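You operate a simulated robot arm through the tools that you are given. There is no shell and no other tool.

The job below is to be done with a simulated two-armed robot. You get a single attempt, and the scene is never put back.

TASK
Change the pump board over from motor to lamp and light it.
Fine: The board on the blue stand. Green switch and red rotary switch off first; no plug is moved while the rotary switch is on. Blue plug to LAMP +, green plug to LAMP -. Both switches on again at the end. Where these are worked on the way, their far stop is far enough and under half their travel is too little: red rotary switch.

The check looks at the end state, three seconds after you hand in, the way a careful person would. Anything else that was tipped, shoved, dropped, spilled or broken makes it a failure.

THE ROBOT
Two 7-joint arms with fingered hands on one trunk that stands fixed in place. Base frame: the origin is at the foot of the trunk, x ahead of it, y to its left, z up. Readings come in m, degrees, newtons and seconds.
The left shoulder is at [0.08, 0.241, 1.467], the right one opposite. Each reaches about 1.128 m from its shoulder. Payload 4.9 kg a hand.
Tool frame (each hand has its own): the origin (TCP) lies between the finger pads and is the grasp point; the fingertips stand 0.032 m ahead of it; z points along the fingers, y is the line along which they close. The gripper opens to 0.2 m; its body begins 0.089 m behind the TCP. The gripper is a hand of 4 fingers: y runs from the thumb to the fingers, the wrist lies at [0, 0, -0.267] in the tool frame.
Orientation is told as [roll, pitch, yaw] about the base's x, y, z axes, in that order, counted from this pose: with the fingers straight down and closing along the base's y, the tool's x points along the base's -x, its y along +y and its z along -z.

THE INTERFACE
- The arms move only by the tool apply_moves. It takes "left_steps", "right_steps" or both (then of equal length, played together; a hand with none holds still); each is a list of rows, each a list of 6 numbers: the turn, a rotation vector about the tool's x, y, z in units of 8 degrees (1.0 is 8 degrees), then the shift along the tool's x, y, z in units of 25 mm (1.0 is 25 mm). In form: [[ax, ay, az, tx, ty, tz], ...]. A call has 1 to 20 rows; each row shifts and turns the commanded pose from where the row before left it, along the tool's axes as they then stand. A call with a number of a shift or a turn outside -1 to 1 is refused whole. Each row takes 0.2 s and may step no farther than 0.05 m and 8.6 degrees from the row before; otherwise, the whole call is refused. Where a pose cannot be reached the arm comes as near as it can. A force on the tool above 80 N (or 10 N above the force at the start of the call, whichever is more), or a blocked arm, ends the call early, and 0.2 s more pass. In this call time passes only in rows, and 0.2 s behind the last. It gives the time, the measured TCP pose, the force on the tool (base axes), the opening and the grip force at its end, in the units of the frame above (readings bear some noise), with the torque about the TCP (base axes, N m) and any sound that the robot's microphone picked up.
- Cameras (640 x 400 px; columns grow to the right, rows downward): "scene" is now at [0.1212, 0.0027, 1.6402]; the picture's right is [0.02, -1.00, -0.00], its down [-0.62, -0.01, -0.78] and it looks along [0.78, 0.01, -0.62] (base axes); focal length 346 px, centre (320, 200). "left" rides on the left gripper at [-0.069, -0.069, -0.116] in its tool frame; the picture's right is [0.71, -0.71, 0.00], its down [0.54, 0.54, -0.64] and it looks along [0.45, 0.45, 0.77] (tool axes); focal length 226 px, centre (320, 200). "right" rides on the right gripper at [0.069, -0.069, -0.116] in its tool frame; the picture's right is [0.71, 0.71, 0.00], its down [-0.54, 0.54, -0.64] and it looks along [-0.45, 0.45, 0.77] (tool axes); focal length 226 px, centre (320, 200). There is no depth. A picture from a camera that has moved, and an enlarged one, comes with that camera's place and axes in the base frame and with its lens. The place of the scene camera against the robot may be out by one fixed shift of up to 0.012 m in any direction.
- snapshot(camera): a new picture of that camera. No time passes.
- raise_lower(by): slides the trunk up (or, below 0, down) by that many m; the arms and the scene camera ride with it, the base frame stays. It gives what a move gives, with no picture.
- move_fingers(finger1, finger2, finger3, thumb_bend, hand): sets how far each is bent, from 0 (flat) to 100 (curled in); at 30 the hand is open as for a grip, at 70 the pads meet at the TCP. One left out holds its place. A second passes; each finger stops where it meets its share of the squeeze, and holds until it gets a number again. It is the only way to open and close the hand. It gives what a move gives, with no picture; readings hold the bend of each and the force on the fingers (four entries, about 0 where the hand has none), thumb and palm.
- aim_head(pan, tilt): turns the head with the scene camera to pan (to the left, within 86 degrees either way) and tilt (down, from -29 to 69), counted from straight ahead of the robot. It gives what a move gives.
- close_up(camera, box): a new picture of the part [left, top, right, bottom] of that camera's present view, enlarged. No time passes.
- hand_in(): hands the job in; it is judged then, once.

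Nothing tells you positions but the pictures and the camera data. Unless the task says otherwise, let go and move clear before handing in.

The tools are called as name(argument=value, ...) on one line, values as JSON. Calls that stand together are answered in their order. apply_moves: Moves the arms, as the interface text tells. Its arguments: {"type":"object","properties":{"left_steps":{"type":"array","items":{"type":"array","items":{"type":"number"}}},"right_steps":{"type":"array","items":{"type":"array","items":{"type":"number"}}}},"required":[]} The other tools are called the same way: raise_lower (by) moves the trunk up or down; move_fingers (finger1, finger2, finger3, thumb_bend, hand) moves the fingers one by one; aim_head (pan, tilt) turns the head that bears the scene camera; snapshot (camera) takes a picture; close_up (camera, box) takes an enlarged picture of a part of a camera's view; hand_in () hands the job in.

At the start:

```text
t: 0.0
left_tool_pos: [0.6762, 0.2444, 1.2106]
left_orientation: [0.0, 0.1, -0.1]
left_wrist_force: [0.2, 0.8, -0.2]
left_moment: [0.04, 0.01, 0.0]
left_width: 0.2
left_finger_force: 0.0
left_shape: jaw
left_bend: [30.0, 30.0, 30.0, 30.0]
left_finger forces: [0.1, 0.1, 0.0, 0.0, 0.1, 0.1]
right_tool_pos: [0.7015, -0.4583, 1.1847]
right_orientation: [0.0, 0.0, 0.0]
right_wrist_force: [0.2, -0.1, -0.1]
right_moment: [0.01, -0.01, 0.01]
right_width: 0.2002
right_finger_force: 0.1
right_shape: jaw
right_bend: [30.0, 30.0, 30.0, 30.0]
right_finger forces: [0.0, 0.0, 0.1, 0.0, 0.0, 0.0]
trunk travel left (down, up): [-0.375, 0.465]
head pan, tilt (commanded): [1.1, 38.6]
```

scene: 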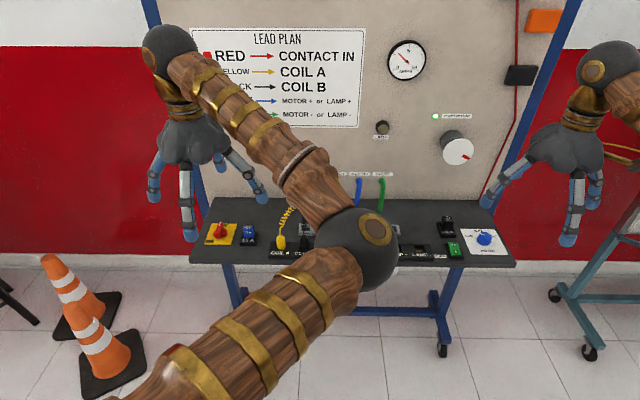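
right: 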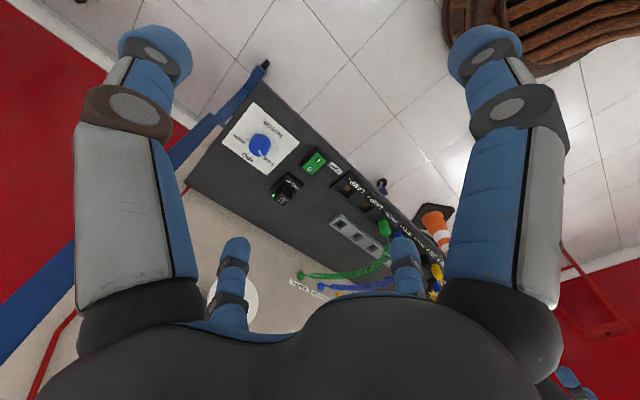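
left: 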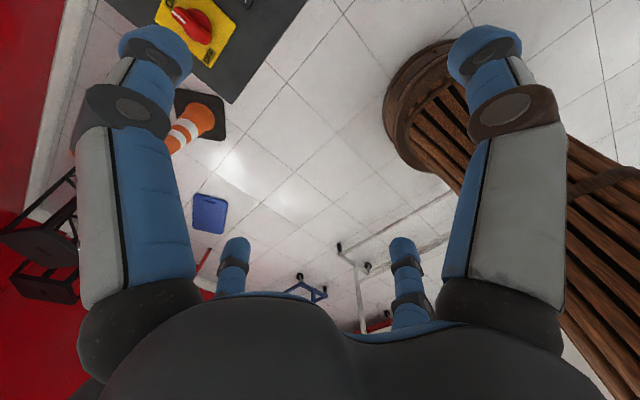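

I see a board on a blue stand, with a red rotary switch on the left of its shelf and a green switch and a blue mode knob on the right. The right arm hides the middle, so I will look closer from all the cameras first.

close_up(camera="scene", box=[180, 170, 350, 276])

close_up(camera="scene", box=[350, 170, 520, 276])

close_up(camera="right", box=[180, 80, 460, 300])

close_up(camera="scene", box=[180, 0, 560, 200])

```text
3.76 times, centred on (265, 223) of scene
camera zoom: at [0.1212, 0.0027, 1.6402], right [0.02, -1.0, 0.0], down [-0.62, -0.01, -0.78], along [0.78, 0.01, -0.62], focal length 1301 px, centre (527, 113)
```

zoom: 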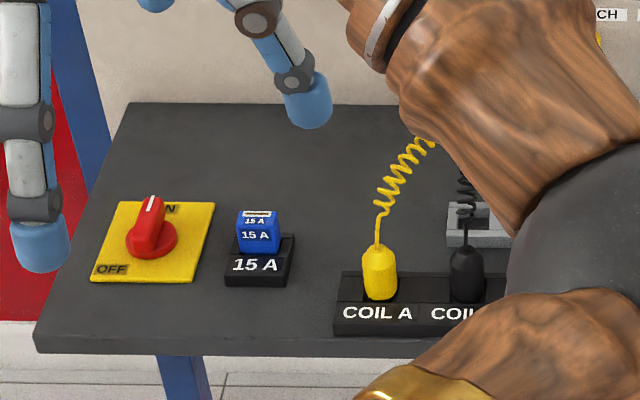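

```text
3.76 times, centred on (435, 223) of scene
camera zoom: at [0.1212, 0.0027, 1.6402], right [0.02, -1.0, 0.0], down [-0.62, -0.01, -0.78], along [0.78, 0.01, -0.62], focal length 1301 px, centre (-113, 113)
```

zoom: 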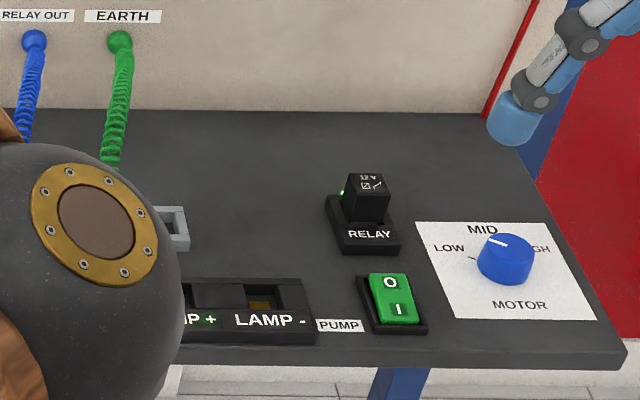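

```text
1.82 times, centred on (320, 190) of right
camera zoom: at [0.6333, -0.5281, 1.3017], right [-0.71, 0.71, 0.0], down [0.54, 0.54, 0.64], along [0.45, 0.45, -0.77], focal length 411 px, centre (320, 218)
```

zoom: 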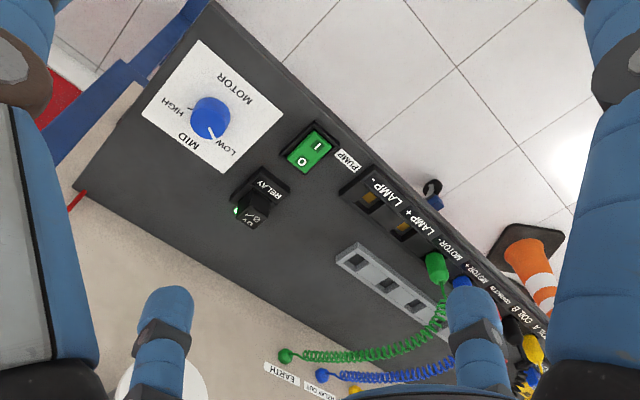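

```text
1.68 times, centred on (370, 100) of scene
camera zoom: at [0.1212, 0.0027, 1.6402], right [0.02, -1.0, 0.0], down [-0.62, -0.01, -0.78], along [0.78, 0.01, -0.62], focal length 582 px, centre (236, 368)
```

zoom: 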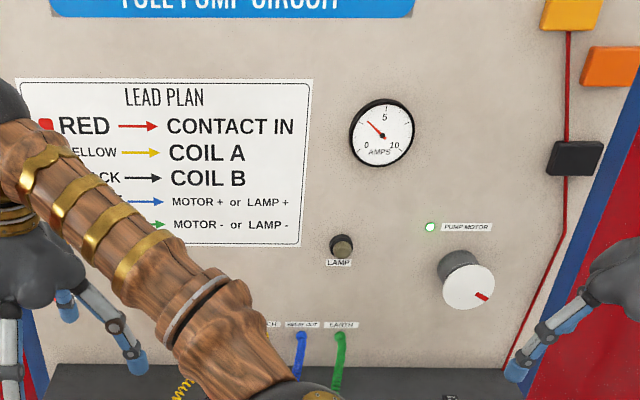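

The left arm's elbow blocks the view of the plugs. I take the shelf to be at about z 0.9, with the sockets near x 0.81 and the red rotary near (0.86, 0.31). I will move the left hand aside, then test which finger is which on the right hand.

apply_moves(left_steps=[[0, 0, 0, 0.5, 1, -0.5], [0, 0, 0, 0.5, 1, -0.5], [0, 0, 0, 0.5, 1, -0.5], [0, 0, 0, 0.5, 1, -0.5], [0, 0, 0, 0.5, 1, -0.5], [0, 0, 0, 0.5, 1, -0.5], [0, 0, 0, 0.5, 1, 0], [0, 0, 0, 0.5, 1, 0]])

move_fingers(hand="right", finger1=60, finger2=30, finger3=0, thumb_bend=30)

snapshot(camera="right")

snapshot(camera="scene")

```text
t: 1.8
left_tool_pos: [0.5775, 0.4454, 1.2867]
left_orientation: [-0.1, 0.1, -0.1]
left_wrist_force: [0.5, -0.5, -0.2]
left_moment: [-0.03, 0.04, -0.02]
left_width: 0.1999
left_finger_force: 0.2
left_shape: jaw
left_bend: [30.0, 30.0, 30.0, 30.0]
left_finger forces: [0.0, 0.0, 0.1, 0.0, 0.0, 0.0]
right_tool_pos: [0.7004, -0.4573, 1.1852]
right_orientation: [-0.1, 0.0, 0.0]
right_wrist_force: [-0.8, 0.2, -0.5]
right_moment: [-0.05, 0.0, 0.02]
right_width: 0.2003
right_finger_force: 0.1
right_shape: jaw
right_bend: [30.0, 30.0, 30.0, 30.0]
right_finger forces: [0.0, 0.0, 0.0, 0.0, 0.0, 0.1]
trunk travel left (down, up): [-0.375, 0.465]
head pan, tilt (commanded): [1.1, 38.6]
```

```text
t: 2.8
left_tool_pos: [0.5769, 0.4441, 1.2877]
left_orientation: [0.1, 0.1, -0.1]
left_wrist_force: [0.0, 0.3, -0.4]
left_moment: [-0.01, 0.01, -0.01]
left_width: 0.2001
left_finger_force: 0.1
left_shape: jaw
left_bend: [30.0, 30.0, 30.0, 30.0]
left_finger forces: [0.0, 0.0, 0.0, 0.1, 0.0, 0.0]
right_tool_pos: [0.7016, -0.4575, 1.1862]
right_orientation: [0.0, 0.0, 0.0]
right_wrist_force: [-0.2, 0.2, -0.1]
right_moment: [0.0, -0.03, 0.02]
right_width: 0.1003
right_finger_force: 0.0
right_shape: fingers
right_bend: [60.0, 30.0, 1.0, 30.0]
right_finger forces: [0.0, 0.0, 0.0, 0.0, 0.0, 0.0]
trunk travel left (down, up): [-0.375, 0.465]
head pan, tilt (commanded): [1.1, 38.6]
```

```text
taken
camera right: at [0.6334, -0.5281, 1.3017], right [-0.71, 0.71, 0.0], down [0.54, 0.54, 0.64], along [0.45, 0.45, -0.77], focal length 226 px, centre (320, 200)
```

right: 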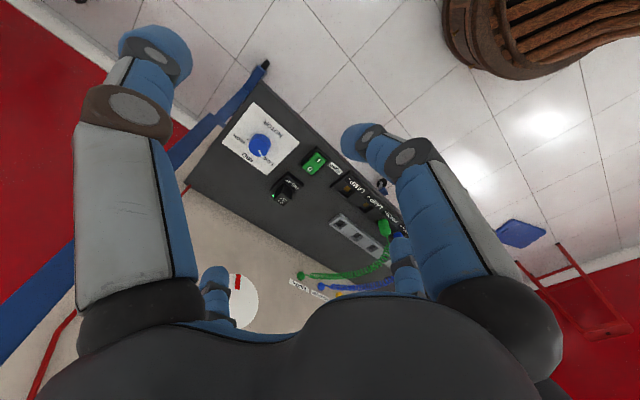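

```text
taken
camera scene: at [0.1213, 0.0028, 1.6402], right [0.02, -1.0, 0.0], down [-0.62, -0.01, -0.78], along [0.78, 0.01, -0.62], focal length 346 px, centre (320, 200)
```

scene: 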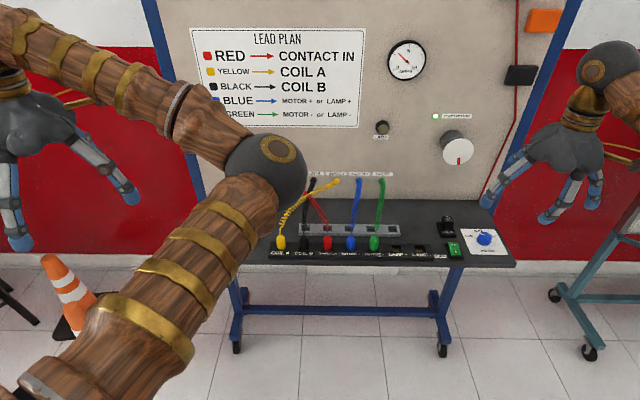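

Finger 1 lies at the tool's +x, finger 2 at +y opposite the thumb, and finger 3 at -x. Now the plug row can be seen, so I will look closer at it.

close_up(camera="scene", box=[265, 165, 425, 265])

close_up(camera="scene", box=[370, 195, 530, 295])

close_up(camera="right", box=[280, 130, 440, 300])

close_up(camera="scene", box=[380, 20, 540, 180])

```text
4.00 times, centred on (345, 215) of scene
camera zoom: at [0.1213, 0.0028, 1.6402], right [0.02, -1.0, 0.0], down [-0.62, -0.01, -0.78], along [0.78, 0.01, -0.62], focal length 1383 px, centre (220, 140)
```

zoom: 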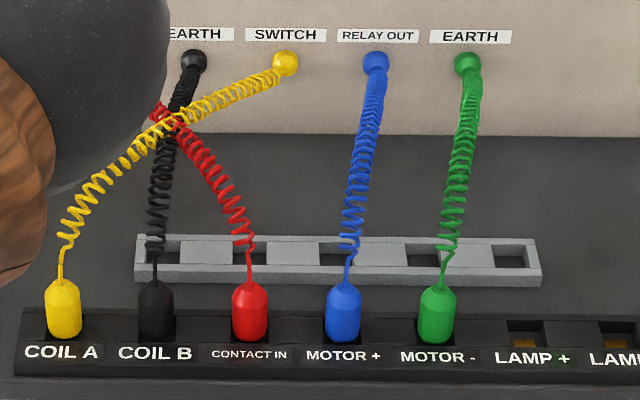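

```text
4.00 times, centred on (450, 245) of scene
camera zoom: at [0.1213, 0.0028, 1.6402], right [0.02, -1.0, 0.0], down [-0.62, -0.01, -0.78], along [0.78, 0.01, -0.62], focal length 1383 px, centre (-200, 20)
```

zoom: 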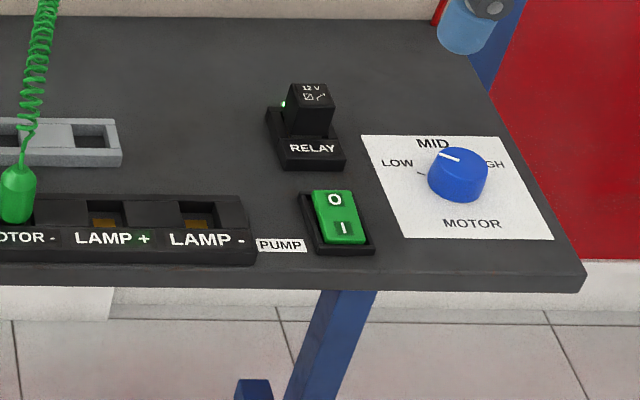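

```text
2.35 times, centred on (360, 215) of right
camera zoom: at [0.6334, -0.5281, 1.3017], right [-0.71, 0.71, 0.0], down [0.54, 0.54, 0.64], along [0.45, 0.45, -0.77], focal length 532 px, centre (226, 165)
```

zoom: 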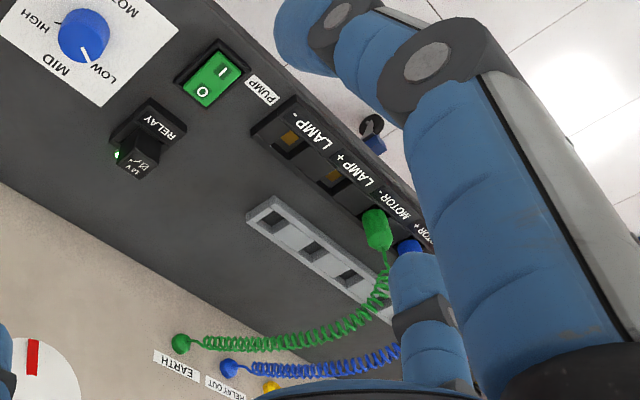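

```text
2.50 times, centred on (460, 100) of scene
camera zoom: at [0.1213, 0.0028, 1.6402], right [0.02, -1.0, 0.0], down [-0.62, -0.01, -0.78], along [0.78, 0.01, -0.62], focal length 864 px, centre (-30, 450)
```

zoom: 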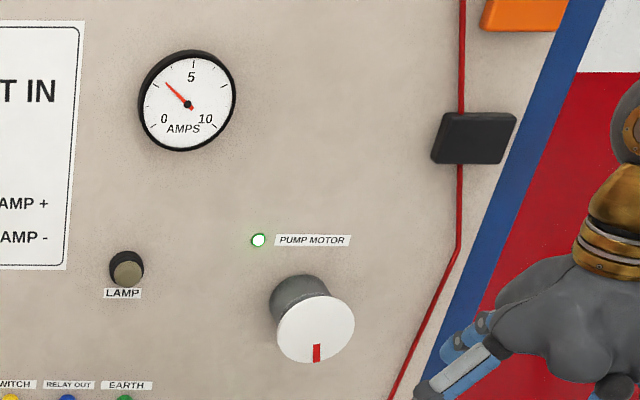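

The plugs are spaced about 67 mm apart along y, near x 0.82. I will look at the shape of the right hand with finger 3 flat and finger 1 curled to learn the finger geometry.

close_up(camera="scene", box=[460, 30, 640, 250])

move_fingers(hand="right", finger1=0, finger2=60, finger3=0, thumb_bend=60)

close_up(camera="scene", box=[460, 30, 640, 250])

snapshot(camera="right")

```text
1.82 times, centred on (550, 140) of scene
camera zoom: at [0.1213, 0.0028, 1.6402], right [0.02, -1.0, 0.0], down [-0.62, -0.01, -0.78], along [0.78, 0.01, -0.62], focal length 628 px, centre (-98, 309)
```

zoom: 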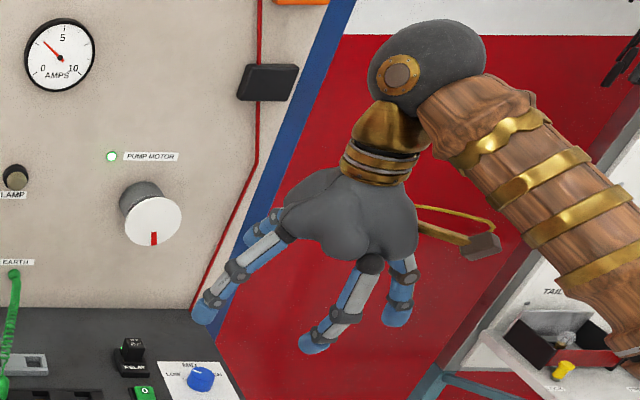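

```text
t: 3.8
left_tool_pos: [0.5776, 0.4452, 1.2874]
left_orientation: [0.1, 0.2, -0.2]
left_wrist_force: [0.1, 1.3, -0.4]
left_moment: [0.02, -0.02, 0.02]
left_width: 0.1999
left_finger_force: 0.1
left_shape: jaw
left_bend: [30.0, 30.0, 30.0, 30.0]
left_finger forces: [0.1, 0.0, 0.0, 0.0, 0.1, 0.0]
right_tool_pos: [0.7022, -0.4572, 1.1854]
right_orientation: [0.1, -0.1, 0.0]
right_wrist_force: [-0.3, -0.4, 0.7]
right_moment: [0.0, 0.02, 0.02]
right_width: 0.1312
right_finger_force: 0.1
right_shape: fingers
right_bend: [1.0, 60.0, 1.0, 60.0]
right_finger forces: [0.0, 0.0, 0.0, 0.0, 0.1, 0.0]
trunk travel left (down, up): [-0.375, 0.465]
head pan, tilt (commanded): [1.1, 38.6]
```

```text
1.82 times, centred on (550, 140) of scene
camera zoom: at [0.1212, 0.0027, 1.6402], right [0.02, -1.0, 0.0], down [-0.62, -0.01, -0.78], along [0.78, 0.01, -0.62], focal length 628 px, centre (-98, 309)
```

zoom: 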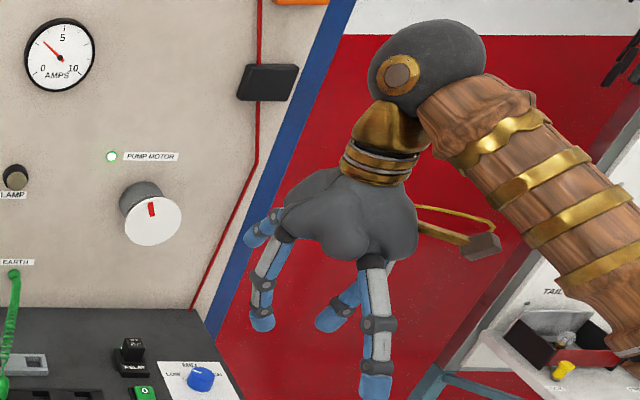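

```text
taken
camera right: at [0.6333, -0.5281, 1.3017], right [-0.71, 0.71, 0.0], down [0.54, 0.54, 0.64], along [0.45, 0.45, -0.77], focal length 226 px, centre (320, 200)
```

right: 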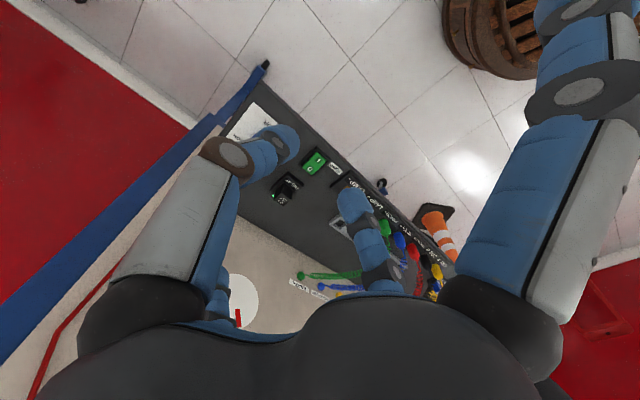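

I now know the geometry: flat fingertips stand about 0.136 m out at TCP level. I will bring the right hand over the plugs at yaw -45, so its camera looks forward, to fix the positions precisely.

apply_moves(right_steps=[[0, 0, 0, -0.072, 0.828, 0.34], [0, 0, 0, -0.072, 0.828, 0.34], [0, 0, 0, -0.072, 0.828, 0.34], [0, 0, 0, -0.072, 0.828, 0.34], [0, 0, 0, -0.072, 0.828, 0.34], [0, 0, 0, -0.072, 0.828, 0.34], [0, 0, 0, -0.072, 0.828, 0.34], [0, 0, 0, -0.072, 0.828, 0.34], [0, 0, 0.9375, 0, 0, 0], [0, 0, 0.9375, 0, 0, 0], [0, 0, 0.9375, 0, 0, 0], [0, 0, 0.9375, 0, 0, 0], [0, 0, 0.9375, 0, 0, 0], [0, 0, 0.9375, 0, 0, 0]])

snapshot(camera="right")

snapshot(camera="scene")

```text
t: 6.8
left_tool_pos: [0.5779, 0.4451, 1.2877]
left_orientation: [0.0, 0.0, 0.0]
left_wrist_force: [0.7, -0.2, 0.1]
left_moment: [0.0, 0.0, 0.01]
left_width: 0.2002
left_finger_force: 0.1
left_shape: jaw
left_bend: [30.0, 30.0, 30.0, 30.0]
left_finger forces: [0.0, 0.0, 0.1, 0.0, 0.0, 0.0]
right_tool_pos: [0.7167, -0.2934, 1.1163]
right_orientation: [0.0, 0.0, -45.1]
right_wrist_force: [-0.1, 0.2, 0.8]
right_moment: [0.0, -0.02, 0.01]
right_width: 0.1312
right_finger_force: 0.1
right_shape: fingers
right_bend: [1.0, 60.0, 1.0, 60.0]
right_finger forces: [0.0, 0.0, 0.0, 0.0, 0.1, 0.0]
trunk travel left (down, up): [-0.375, 0.465]
head pan, tilt (commanded): [1.1, 38.6]
```

```text
taken
camera right: at [0.619, -0.2932, 1.2335], right [0.0, 1.0, 0.0], down [0.77, 0.0, 0.64], along [0.64, 0.0, -0.77], focal length 226 px, centre (320, 200)
```

right: 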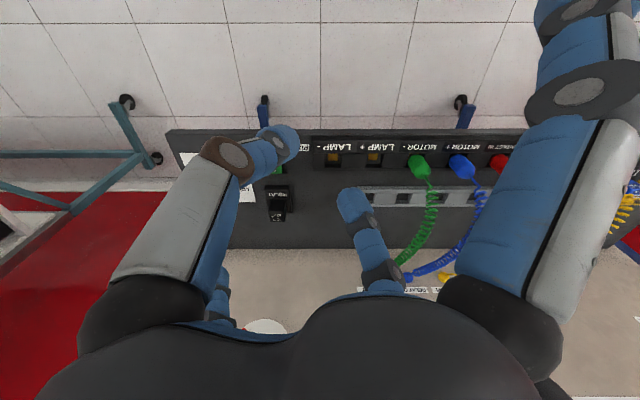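

```text
taken
camera scene: at [0.1213, 0.003, 1.6402], right [0.02, -1.0, 0.0], down [-0.62, -0.01, -0.78], along [0.78, 0.01, -0.62], focal length 346 px, centre (320, 200)
```

scene: 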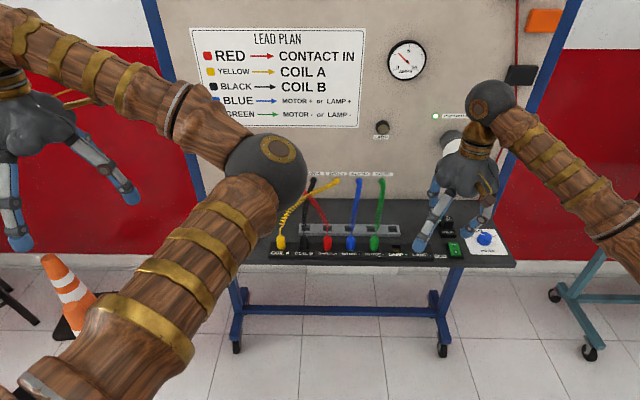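

close_up(camera="right", box=[260, 110, 520, 290])

close_up(camera="scene", box=[270, 165, 520, 275])

```text
2.22 times, centred on (390, 200) of right
camera zoom: at [0.619, -0.2932, 1.2335], right [0.0, 1.0, 0.0], down [0.77, 0.0, 0.64], along [0.64, 0.0, -0.77], focal length 502 px, centre (164, 200)
```

zoom: 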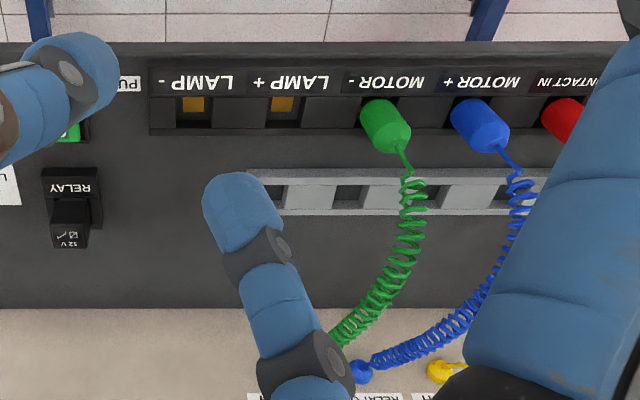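

```text
2.56 times, centred on (395, 220) of scene
camera zoom: at [0.1213, 0.003, 1.6402], right [0.02, -1.0, 0.0], down [-0.62, -0.01, -0.78], along [0.78, 0.01, -0.62], focal length 885 px, centre (128, 149)
```

zoom: 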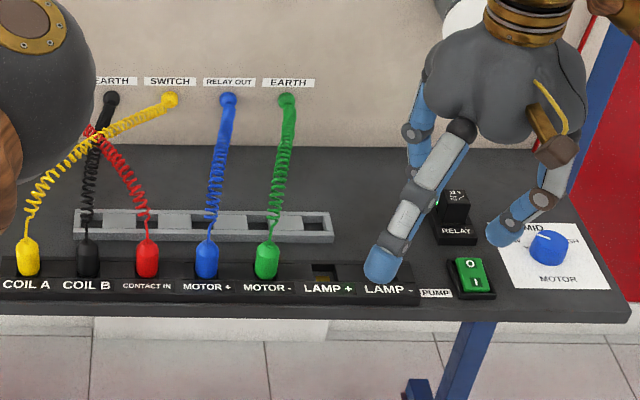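

From two wrist views I get LAMP + at about (0.806, -0.2045), LAMP - at y -0.271, MOTOR - at y -0.138, MOTOR + at y -0.071, and the O half of the green rocker at about (0.826, -0.368). I will flatten the right fingers and roll the hand so finger 2 points straight down near the switch.

move_fingers(hand="right", finger1=0, finger2=0, finger3=0, thumb_bend=0)

apply_moves(right_steps=[[0, 0, -0.9375, 0, 0, 0], [0, 0, -0.9375, 0, 0, 0], [0, 0, -0.9375, 0, 0, 0], [0, 0, -0.9375, 0, 0, 0], [0, 0, -0.9375, 0, 0, 0], [0, 0, -0.9375, 0, 0, 0], [0, 0, 0, -0.415, -0.8625, 0], [0, 0, 0, -0.415, -0.8625, 0], [0, 0, 0, -0.415, -0.8625, 0], [0, 0, 0, -0.415, -0.8625, 0], [0, 0, 0, -0.415, -0.8625, 0], [0, 0, 0, -0.415, -0.8625, 0], [0, 0, 0, -0.415, -0.8625, 0], [0, 0, 0, -0.415, -0.8625, 0], [0.9375, 0, 0, 0, 0, 0], [0.9375, 0, 0, 0, 0, 0], [0.9375, 0, 0, 0, 0, 0], [0.9375, 0, 0, 0, 0, 0], [0.9375, 0, 0, 0, 0, 0], [0.9375, 0, 0, 0, 0, 0]])

snapshot(camera="right")

close_up(camera="scene", box=[360, 50, 600, 280])

```text
t: 7.8
left_tool_pos: [0.5781, 0.4453, 1.2882]
left_orientation: [0.0, 0.0, -0.2]
left_wrist_force: [-0.2, 0.2, 0.3]
left_moment: [-0.02, 0.01, -0.02]
left_width: 0.2001
left_finger_force: 0.1
left_shape: jaw
left_bend: [30.0, 30.0, 30.0, 30.0]
left_finger forces: [0.0, 0.0, 0.0, 0.0, 0.0, 0.1]
right_tool_pos: [0.716, -0.2925, 1.1174]
right_orientation: [0.1, 0.0, -45.0]
right_wrist_force: [0.3, 0.3, -0.5]
right_moment: [0.02, 0.01, -0.04]
right_width: 0.1838
right_finger_force: 0.0
right_shape: fingers
right_bend: [1.0, 1.0, 1.0, 0.0]
right_finger forces: [0.1, 0.1, 0.0, 0.0, 0.0, 0.0]
trunk travel left (down, up): [-0.375, 0.465]
head pan, tilt (commanded): [1.1, 38.6]
```

```text
t: 12.0
left_tool_pos: [0.5775, 0.4455, 1.2866]
left_orientation: [0.0, 0.1, -0.1]
left_wrist_force: [-0.1, 0.4, 0.1]
left_moment: [-0.03, 0.02, 0.01]
left_width: 0.1998
left_finger_force: 0.2
left_shape: jaw
left_bend: [30.0, 30.0, 30.0, 30.0]
left_finger forces: [0.1, 0.1, 0.1, 0.1, 0.1, 0.0]
right_tool_pos: [0.8006, -0.4653, 1.1178]
right_orientation: [-45.2, 0.1, -0.1]
right_wrist_force: [0.8, 0.7, -0.6]
right_moment: [0.02, 0.0, -0.01]
right_width: 0.1839
right_finger_force: 0.1
right_shape: fingers
right_bend: [1.0, 1.0, 1.0, 0.0]
right_finger forces: [0.1, 0.0, 0.0, 0.0, 0.0, 0.1]
trunk travel left (down, up): [-0.375, 0.465]
head pan, tilt (commanded): [1.1, 38.6]
```

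```text
taken
camera right: at [0.7307, -0.4322, 1.2487], right [-0.71, 0.5, -0.5], down [0.54, 0.84, 0.07], along [0.45, -0.22, -0.86], focal length 226 px, centre (320, 200)
```

right: 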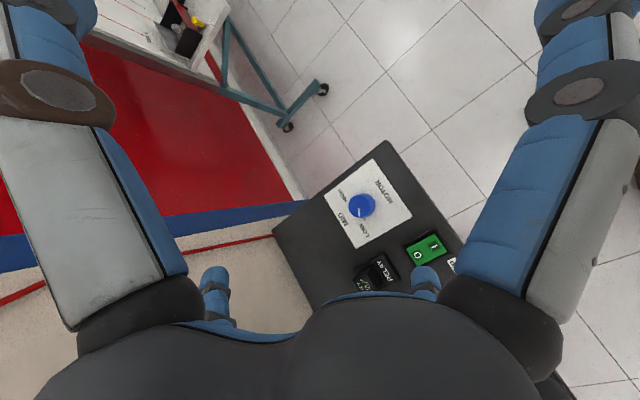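

```text
1.74 times, centred on (480, 165) of scene
camera zoom: at [0.1218, 0.0039, 1.6401], right [0.02, -1.0, 0.0], down [-0.62, -0.01, -0.78], along [0.78, 0.01, -0.62], focal length 601 px, centre (42, 261)
```

zoom: 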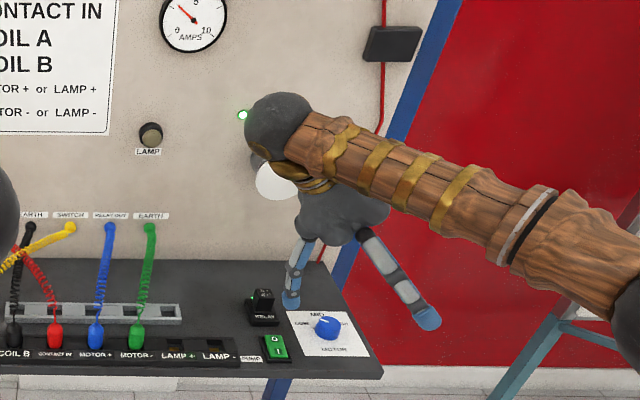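

Finger 2 points down with its tip at about (0.80, -0.367, 1.02). I will move 28 mm forward over the O half and come down most of the way, then check.

apply_moves(right_steps=[[0, 0, 0, -0.56, 0, 0], [0, 0, 0, -0.56, 0, 0], [0, 0, 0, 0, 0.566, 0.566], [0, 0, 0, 0, 0.566, 0.566], [0, 0, 0, 0, 0.566, 0.566]])

close_up(camera="right", box=[320, 180, 500, 300])

close_up(camera="scene", box=[400, 190, 520, 270])

```text
t: 13.2
left_tool_pos: [0.5784, 0.4458, 1.2872]
left_orientation: [0.0, 0.0, 0.0]
left_wrist_force: [0.8, -0.4, -0.6]
left_moment: [-0.01, 0.02, 0.0]
left_width: 0.1998
left_finger_force: 0.1
left_shape: jaw
left_bend: [30.0, 30.0, 30.0, 30.0]
left_finger forces: [0.0, 0.0, 0.1, 0.0, 0.0, 0.0]
right_tool_pos: [0.8283, -0.4656, 1.0571]
right_orientation: [-44.9, 0.0, 0.1]
right_wrist_force: [1.2, 0.2, -1.5]
right_moment: [0.02, 0.0, 0.03]
right_width: 0.1836
right_finger_force: 0.0
right_shape: fingers
right_bend: [1.0, 1.0, 1.0, 0.0]
right_finger forces: [0.0, 0.1, 0.0, 0.0, 0.0, 0.1]
trunk travel left (down, up): [-0.375, 0.465]
head pan, tilt (commanded): [1.1, 38.6]
```

```text
3.33 times, centred on (410, 240) of right
camera zoom: at [0.7598, -0.4334, 1.1881], right [-0.71, 0.5, -0.5], down [0.54, 0.84, 0.07], along [0.45, -0.22, -0.86], focal length 754 px, centre (20, 67)
```

zoom: 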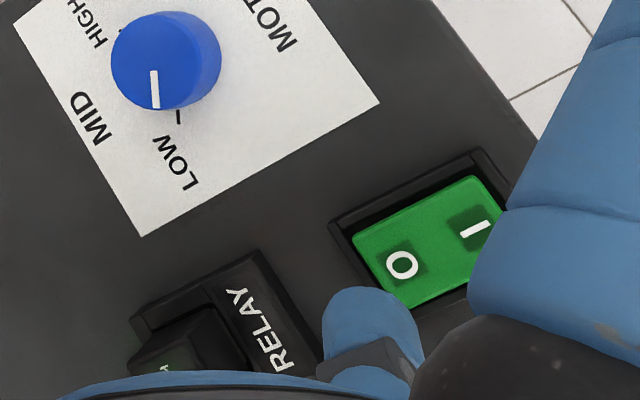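

```text
5.00 times, centred on (460, 230) of scene
camera zoom: at [0.122, 0.003, 1.6401], right [0.02, -1.0, 0.0], down [-0.62, -0.01, -0.78], along [0.78, 0.01, -0.62], focal length 1728 px, centre (-380, 50)
```

zoom: 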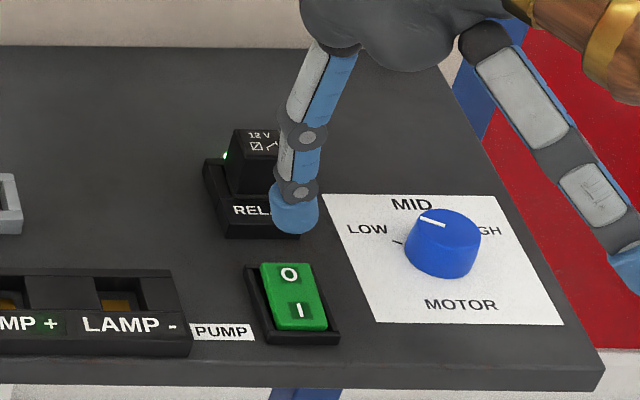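

The tip sits over the O half at about x 0.828, y -0.367, and roughly 3 cm above it. I will come down in small steps and watch the force and sounds.

apply_moves(right_steps=[[0, 0, 0, 0, 0.1414, 0.1414], [0, 0, 0, 0, 0.1414, 0.1414], [0, 0, 0, 0, 0.1414, 0.1414], [0, 0, 0, 0, 0.1414, 0.1414], [0, 0, 0, 0, 0.0566, 0.0566], [0, 0, 0, 0, 0.0566, 0.0566], [0, 0, 0, 0, 0.0566, 0.0566], [0, 0, 0, 0, 0.0566, 0.0566], [0, 0, 0, 0, 0.0566, 0.0566]])

close_up(camera="scene", box=[400, 190, 520, 270])

```text
t: 15.2
left_tool_pos: [0.5771, 0.4453, 1.2874]
left_orientation: [0.0, 0.1, -0.1]
left_wrist_force: [0.0, -0.7, -0.1]
left_moment: [-0.01, 0.0, 0.0]
left_width: 0.1999
left_finger_force: 0.1
left_shape: jaw
left_bend: [30.0, 30.0, 30.0, 30.0]
left_finger forces: [0.0, 0.0, 0.0, 0.0, 0.0, 0.1]
right_tool_pos: [0.827, -0.467, 1.0275]
right_orientation: [-45.0, -0.1, 0.0]
right_wrist_force: [0.9, 0.6, 1.2]
right_moment: [0.1, 0.02, 0.02]
right_width: 0.1838
right_finger_force: 1.1
right_shape: fingers
right_bend: [1.0, 2.0, 1.0, 0.0]
right_finger forces: [0.0, 0.9, 0.0, 0.1, 0.0, 0.0]
trunk travel left (down, up): [-0.375, 0.465]
head pan, tilt (commanded): [1.1, 38.6]
```

```text
5.00 times, centred on (460, 230) of scene
camera zoom: at [0.1211, 0.003, 1.6402], right [0.02, -1.0, 0.0], down [-0.62, -0.01, -0.78], along [0.78, 0.01, -0.62], focal length 1728 px, centre (-380, 50)
```

zoom: 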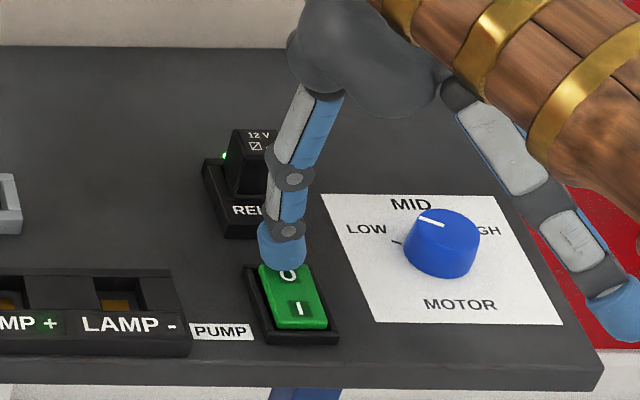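

Finger 2 has just touched the O half, at about 1 N. I will press on in small steps.

apply_moves(right_steps=[[0, 0, 0, 0, 0.0566, 0.0566], [0, 0, 0, 0, 0.0566, 0.0566], [0, 0, 0, 0, 0.0566, 0.0566], [0, 0, 0, 0, 0.0566, 0.0566]])

close_up(camera="scene", box=[400, 190, 520, 270])

```text
t: 16.2
left_tool_pos: [0.5746, 0.446, 1.2888]
left_orientation: [-0.1, -0.1, 0.0]
left_wrist_force: [0.4, 0.1, -0.5]
left_moment: [-0.01, -0.01, 0.01]
left_width: 0.2
left_finger_force: 0.0
left_shape: jaw
left_bend: [30.0, 30.0, 30.0, 30.0]
left_finger forces: [0.0, 0.0, 0.1, 0.0, 0.0, 0.0]
right_tool_pos: [0.8266, -0.4642, 1.0238]
right_orientation: [-45.1, -0.2, 0.0]
right_wrist_force: [1.8, 1.7, 22.1]
right_moment: [2.38, -0.06, -0.18]
right_width: 0.1838
right_finger_force: 11.2
right_shape: fingers
right_bend: [1.0, 10.0, 1.0, 0.0]
right_finger forces: [0.0, 22.3, 0.1, 0.1, 0.0, 0.0]
trunk travel left (down, up): [-0.375, 0.465]
head pan, tilt (commanded): [1.1, 38.6]
```

```text
5.00 times, centred on (460, 230) of scene
camera zoom: at [0.118, 0.0049, 1.6408], right [0.02, -1.0, 0.0], down [-0.62, -0.01, -0.78], along [0.78, 0.01, -0.62], focal length 1728 px, centre (-380, 50)
```

zoom: 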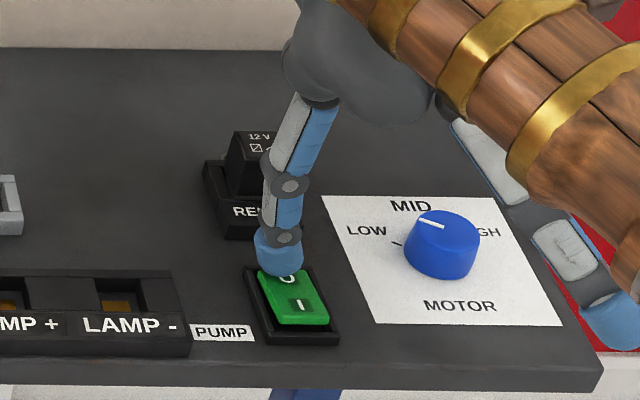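

The force reads 22 N and no click was reported. I will check the motor lamp and gauge to see whether the switch has flipped.

close_up(camera="scene", box=[360, 20, 540, 180])

close_up(camera="scene", box=[430, 225, 490, 265])

close_up(camera="right", box=[320, 180, 500, 300])

```text
2.50 times, centred on (450, 100) of scene
camera zoom: at [0.118, 0.0049, 1.6408], right [0.02, -1.0, 0.0], down [-0.62, -0.01, -0.78], along [0.78, 0.01, -0.62], focal length 864 px, centre (-5, 450)
```

zoom: 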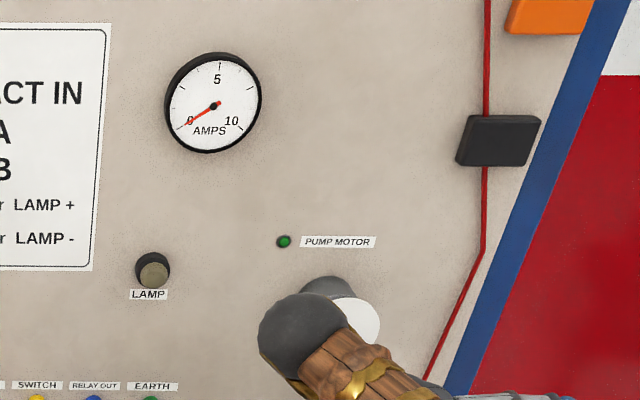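

```text
10.00 times, centred on (460, 245) of scene
camera zoom: at [0.118, 0.0049, 1.6408], right [0.02, -1.0, 0.0], down [-0.62, -0.01, -0.78], along [0.78, 0.01, -0.62], focal length 3457 px, centre (-1080, -250)
```

zoom: 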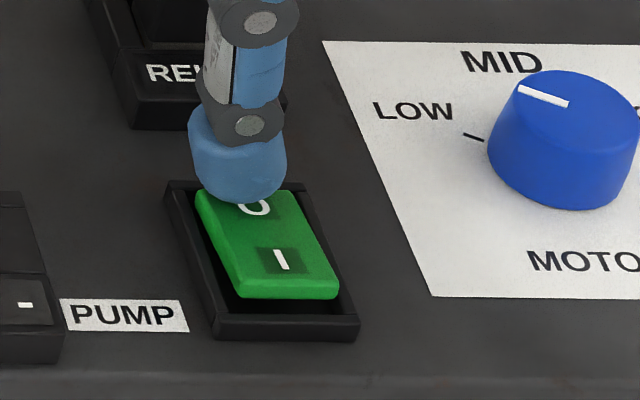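

```text
3.33 times, centred on (410, 240) of right
camera zoom: at [0.7571, -0.4315, 1.155], right [-0.71, 0.5, -0.5], down [0.54, 0.84, 0.07], along [0.46, -0.22, -0.86], focal length 754 px, centre (20, 67)
```

zoom: 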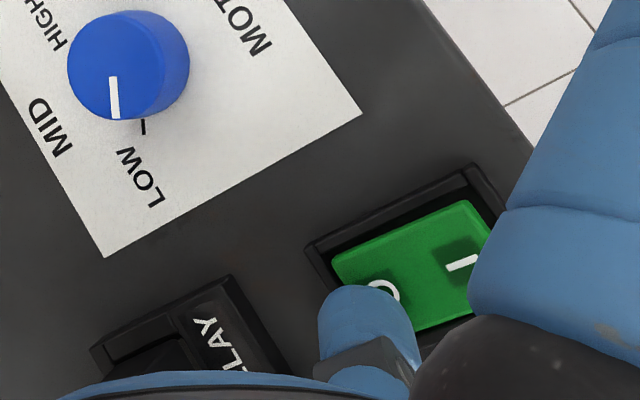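

The pump lamp is out, the gauge reads 0 and the rocker has tipped to O, so the switch is off. I will lift the finger away and check that it stays off.

apply_moves(right_steps=[[0, 0, 0, 0, -0.2, -0.2], [0, 0, 0, 0, -0.566, -0.566], [0, 0, 0, 0, -0.566, -0.566], [0, 0, 0, 0, -0.566, -0.566], [0, 0, 0, 0, -0.566, -0.566], [0, 0, 0, 0, -0.566, -0.566]])

close_up(camera="scene", box=[430, 225, 490, 265])

close_up(camera="scene", box=[360, 20, 540, 180])

```text
t: 17.6
left_tool_pos: [0.5768, 0.4451, 1.2886]
left_orientation: [-0.1, 0.0, 0.1]
left_wrist_force: [0.0, -0.4, 0.7]
left_moment: [-0.04, -0.03, 0.01]
left_width: 0.1997
left_finger_force: 0.0
left_shape: jaw
left_bend: [30.0, 30.0, 30.0, 30.0]
left_finger forces: [0.0, 0.0, 0.0, 0.1, 0.0, 0.0]
right_tool_pos: [0.8262, -0.4643, 1.1293]
right_orientation: [-45.1, 0.0, 0.0]
right_wrist_force: [0.1, 0.4, 0.9]
right_moment: [-0.02, -0.03, 0.03]
right_width: 0.184
right_finger_force: 0.0
right_shape: fingers
right_bend: [1.0, 1.0, 1.0, 0.0]
right_finger forces: [0.0, 0.0, 0.1, 0.1, 0.0, 0.0]
trunk travel left (down, up): [-0.375, 0.465]
head pan, tilt (commanded): [1.1, 38.6]
```

```text
10.00 times, centred on (460, 245) of scene
camera zoom: at [0.1207, 0.0034, 1.6402], right [0.02, -1.0, 0.0], down [-0.62, -0.01, -0.78], along [0.78, 0.01, -0.62], focal length 3457 px, centre (-1080, -250)
```

zoom: 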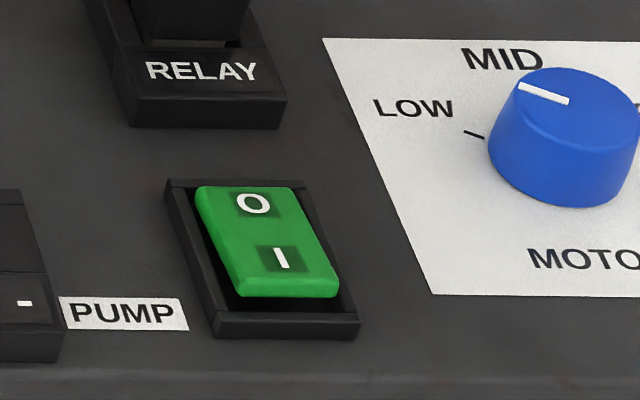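

```text
2.50 times, centred on (450, 100) of scene
camera zoom: at [0.1207, 0.0034, 1.6402], right [0.02, -1.0, 0.0], down [-0.62, -0.01, -0.78], along [0.78, 0.01, -0.62], focal length 864 px, centre (-5, 450)
```

zoom: 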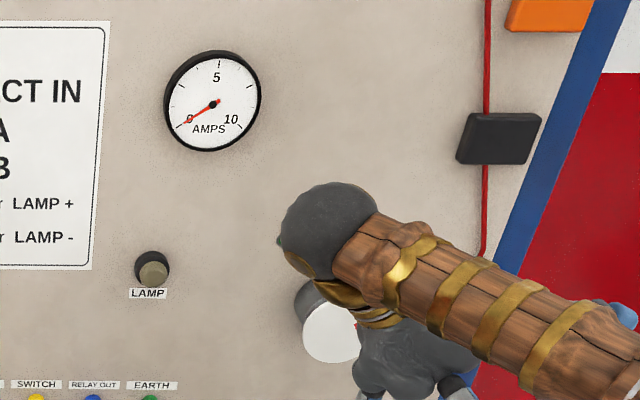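

Green is off and stays off. Now I bring the left hand above the red rotary switch for a close look with its own camera.

apply_moves(left_steps=[[0, 0, 0, -0.892, -0.5, 0.548], [0, 0, 0, -0.892, -0.5, 0.548], [0, 0, 0, -0.892, -0.5, 0.548], [0, 0, 0, -0.892, -0.5, 0.548], [0, 0, 0, -0.892, -0.5, 0.548], [0, 0, 0, -0.892, -0.5, 0.548], [0, 0, 0, -0.892, -0.5, 0.548], [0, 0, 0, -0.892, -0.5, 0.548], [0, 0, 0, -0.892, -0.5, 0.548], [0, 0, 0, -0.892, -0.5, 0.548]])

snapshot(camera="left")

snapshot(camera="scene")

```text
t: 19.8
left_tool_pos: [0.8001, 0.3187, 1.1492]
left_orientation: [0.0, 0.1, 0.1]
left_wrist_force: [0.2, -0.6, -0.3]
left_moment: [0.0, 0.01, 0.01]
left_width: 0.1997
left_finger_force: 0.1
left_shape: jaw
left_bend: [30.0, 30.0, 30.0, 30.0]
left_finger forces: [0.0, 0.0, 0.0, 0.0, 0.1, 0.1]
right_tool_pos: [0.8281, -0.4651, 1.1274]
right_orientation: [-45.0, 0.1, 0.0]
right_wrist_force: [-0.4, 0.5, -1.3]
right_moment: [-0.03, -0.01, 0.02]
right_width: 0.1841
right_finger_force: 0.1
right_shape: fingers
right_bend: [1.0, 1.0, 1.0, 0.0]
right_finger forces: [0.0, 0.0, 0.1, 0.0, 0.1, 0.0]
trunk travel left (down, up): [-0.375, 0.465]
head pan, tilt (commanded): [1.1, 38.6]
```

```text
taken
camera left: at [0.8682, 0.2494, 1.2659], right [-0.71, -0.71, 0.0], down [-0.54, 0.54, 0.64], along [-0.46, 0.45, -0.77], focal length 226 px, centre (320, 200)
```

left: 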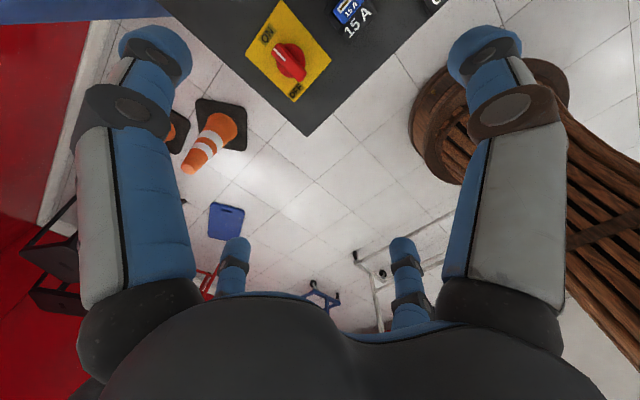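

```text
taken
camera scene: at [0.1225, 0.003, 1.6401], right [0.02, -1.0, 0.0], down [-0.62, -0.01, -0.78], along [0.78, 0.01, -0.62], focal length 346 px, centre (320, 200)
```

scene: 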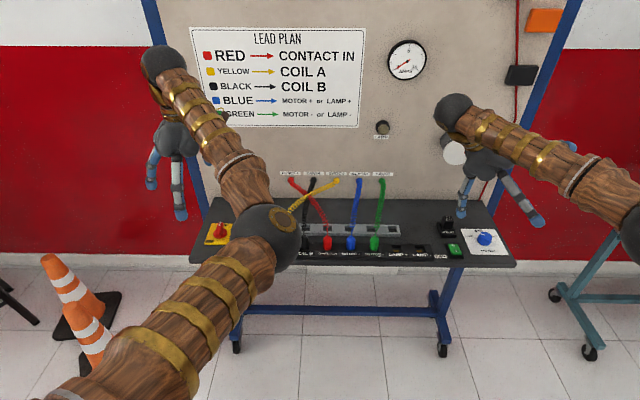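

close_up(camera="left", box=[220, 0, 380, 140])

close_up(camera="scene", box=[185, 195, 285, 265])

```text
2.86 times, centred on (300, 70) of left
camera zoom: at [0.8682, 0.2494, 1.2659], right [-0.71, -0.71, 0.0], down [-0.54, 0.54, 0.64], along [-0.46, 0.45, -0.77], focal length 646 px, centre (377, 571)
```

zoom: 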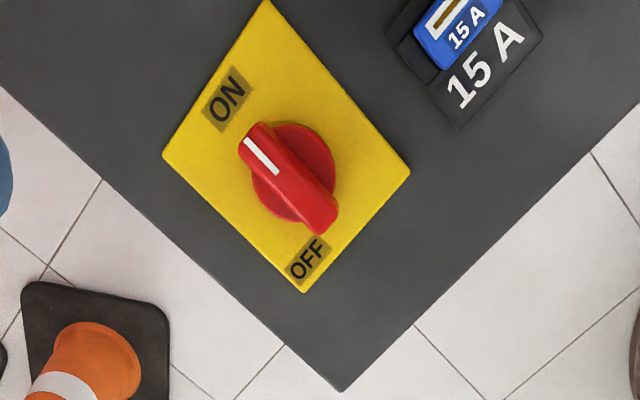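

```text
5.71 times, centred on (235, 230) of scene
camera zoom: at [0.1225, 0.003, 1.6401], right [0.02, -1.0, 0.0], down [-0.62, -0.01, -0.78], along [0.78, 0.01, -0.62], focal length 1975 px, centre (806, 29)
```

zoom: 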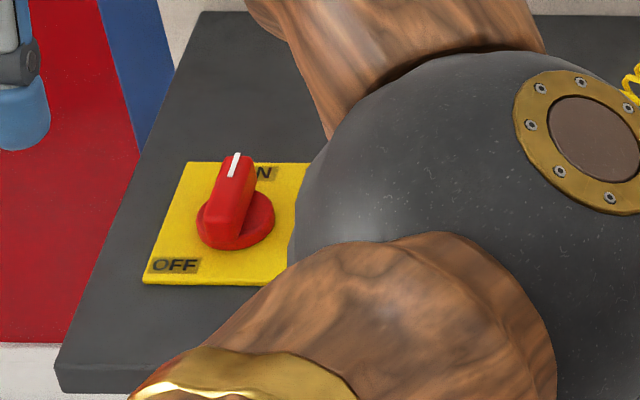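

The red handle lies along x from about (0.836, 0.315) to (0.882, 0.315), pointing at ON; OFF is toward the front-left, so off is counter-clockwise from above. I will point one left finger straight down and push the handle end around its circle. First I find which finger is on the robot's side.

move_fingers(hand="left", finger1=0, finger2=0, finger3=60, thumb_bend=0)

snapshot(camera="left")

```text
t: 20.8
left_tool_pos: [0.8, 0.3185, 1.151]
left_orientation: [0.0, 0.2, -0.1]
left_wrist_force: [0.5, -0.8, -0.5]
left_moment: [0.02, -0.03, 0.05]
left_width: 0.1835
left_finger_force: 0.0
left_shape: fingers
left_bend: [1.0, 1.0, 60.0, 0.0]
left_finger forces: [0.1, 0.0, 0.0, 0.0, 0.1, 0.1]
right_tool_pos: [0.8279, -0.465, 1.1279]
right_orientation: [-45.0, 0.0, 0.0]
right_wrist_force: [-0.2, 0.3, -0.6]
right_moment: [0.05, -0.01, 0.02]
right_width: 0.1838
right_finger_force: 0.1
right_shape: fingers
right_bend: [1.0, 1.0, 1.0, 0.0]
right_finger forces: [0.0, 0.0, 0.0, 0.0, 0.0, 0.0]
trunk travel left (down, up): [-0.375, 0.465]
head pan, tilt (commanded): [1.1, 38.6]
```

```text
taken
camera left: at [0.8671, 0.2492, 1.2667], right [-0.71, -0.71, 0.0], down [-0.54, 0.54, 0.64], along [-0.46, 0.46, -0.77], focal length 226 px, centre (320, 200)
```

left: 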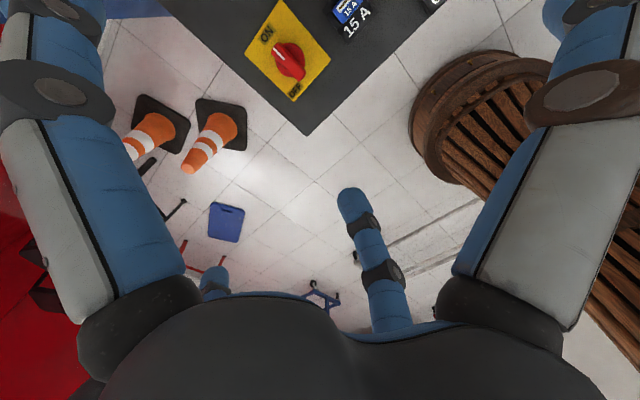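

Finger 3 is the one on the robot's side, so I will flatten it as the pointer and curl finger 1. Then I tilt the hand 45 degrees and move it to stand right of the handle's far end, still high.

move_fingers(hand="left", finger1=60, finger2=0, finger3=0, thumb_bend=0)

apply_moves(left_steps=[[0, -0.9375, 0, 0, 0, 0], [0, -0.9375, 0, 0, 0, 0], [0, -0.9375, 0, 0, 0, 0], [0, -0.9375, 0, 0, 0, 0], [0, -0.9375, 0, 0, 0, 0], [0, -0.9375, 0, 0, 0, 0], [0, 0, 0, -0.631, -0.1675, 0.631], [0, 0, 0, -0.631, -0.1675, 0.631], [0, 0, 0, -0.631, -0.1675, 0.631], [0, 0, 0, -0.631, -0.1675, 0.631], [0, 0, 0, -0.631, -0.1675, 0.631], [0, 0, 0, -0.631, -0.1675, 0.631], [0, 0, 0, -0.631, -0.1675, 0.631], [0, 0, 0, -0.631, -0.1675, 0.631]])

snapshot(camera="left")

snapshot(camera="scene")

```text
t: 21.8
left_tool_pos: [0.7989, 0.3185, 1.1506]
left_orientation: [0.0, 0.2, -0.1]
left_wrist_force: [-0.1, 0.1, -0.1]
left_moment: [-0.01, 0.02, -0.04]
left_width: 0.1336
left_finger_force: 0.0
left_shape: fingers
left_bend: [60.0, 1.0, 1.0, 0.0]
left_finger forces: [0.0, 0.0, 0.0, 0.0, 0.0, 0.0]
right_tool_pos: [0.8268, -0.4659, 1.128]
right_orientation: [-45.0, 0.0, 0.1]
right_wrist_force: [0.0, -0.8, -0.2]
right_moment: [-0.01, 0.02, 0.01]
right_width: 0.1839
right_finger_force: 0.2
right_shape: fingers
right_bend: [1.0, 1.0, 1.0, 0.0]
right_finger forces: [0.1, 0.0, 0.0, 0.0, 0.0, 0.0]
trunk travel left (down, up): [-0.375, 0.465]
head pan, tilt (commanded): [1.1, 38.6]
```

```text
t: 24.8
left_tool_pos: [0.9797, 0.2857, 1.148]
left_orientation: [0.0, -44.9, 0.0]
left_wrist_force: [-0.4, 1.1, 0.3]
left_moment: [0.01, 0.01, 0.01]
left_width: 0.1334
left_finger_force: 0.1
left_shape: fingers
left_bend: [60.0, 1.0, 1.0, 0.0]
left_finger forces: [0.0, 0.0, 0.0, 0.1, 0.0, 0.0]
right_tool_pos: [0.8261, -0.4652, 1.1266]
right_orientation: [-45.0, 0.0, 0.0]
right_wrist_force: [0.0, -1.3, -0.1]
right_moment: [-0.04, -0.01, -0.04]
right_width: 0.1838
right_finger_force: 0.0
right_shape: fingers
right_bend: [1.0, 1.0, 1.0, 0.0]
right_finger forces: [0.1, 0.1, 0.0, 0.0, 0.0, 0.0]
trunk travel left (down, up): [-0.375, 0.465]
head pan, tilt (commanded): [1.1, 38.6]
```

```text
taken
camera left: at [0.9444, 0.2166, 1.279], right [-0.5, -0.71, -0.5], down [-0.84, 0.54, 0.07], along [0.22, 0.45, -0.86], focal length 226 px, centre (320, 200)
```

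left: 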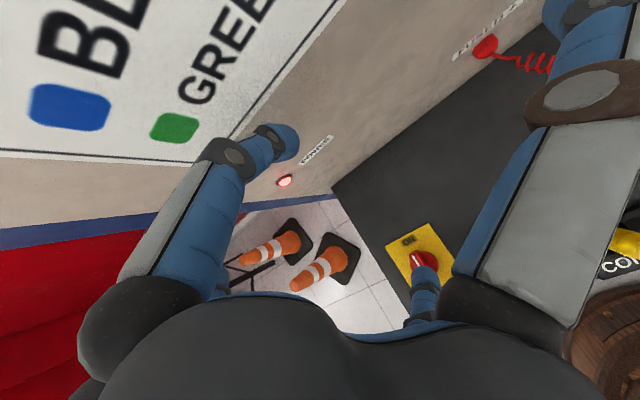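

```text
taken
camera scene: at [0.122, 0.0031, 1.6401], right [0.02, -1.0, 0.0], down [-0.62, -0.01, -0.78], along [0.78, 0.01, -0.62], focal length 346 px, centre (320, 200)
```

scene: 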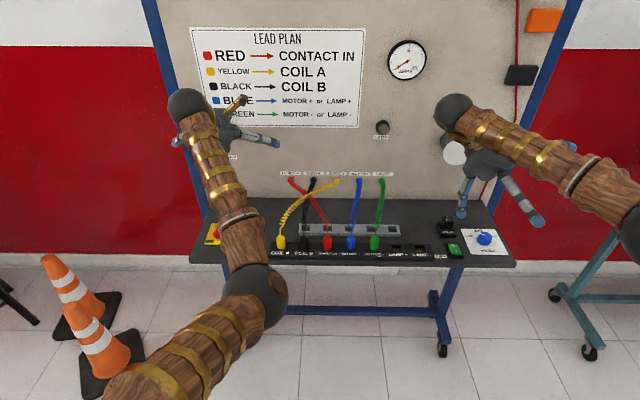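

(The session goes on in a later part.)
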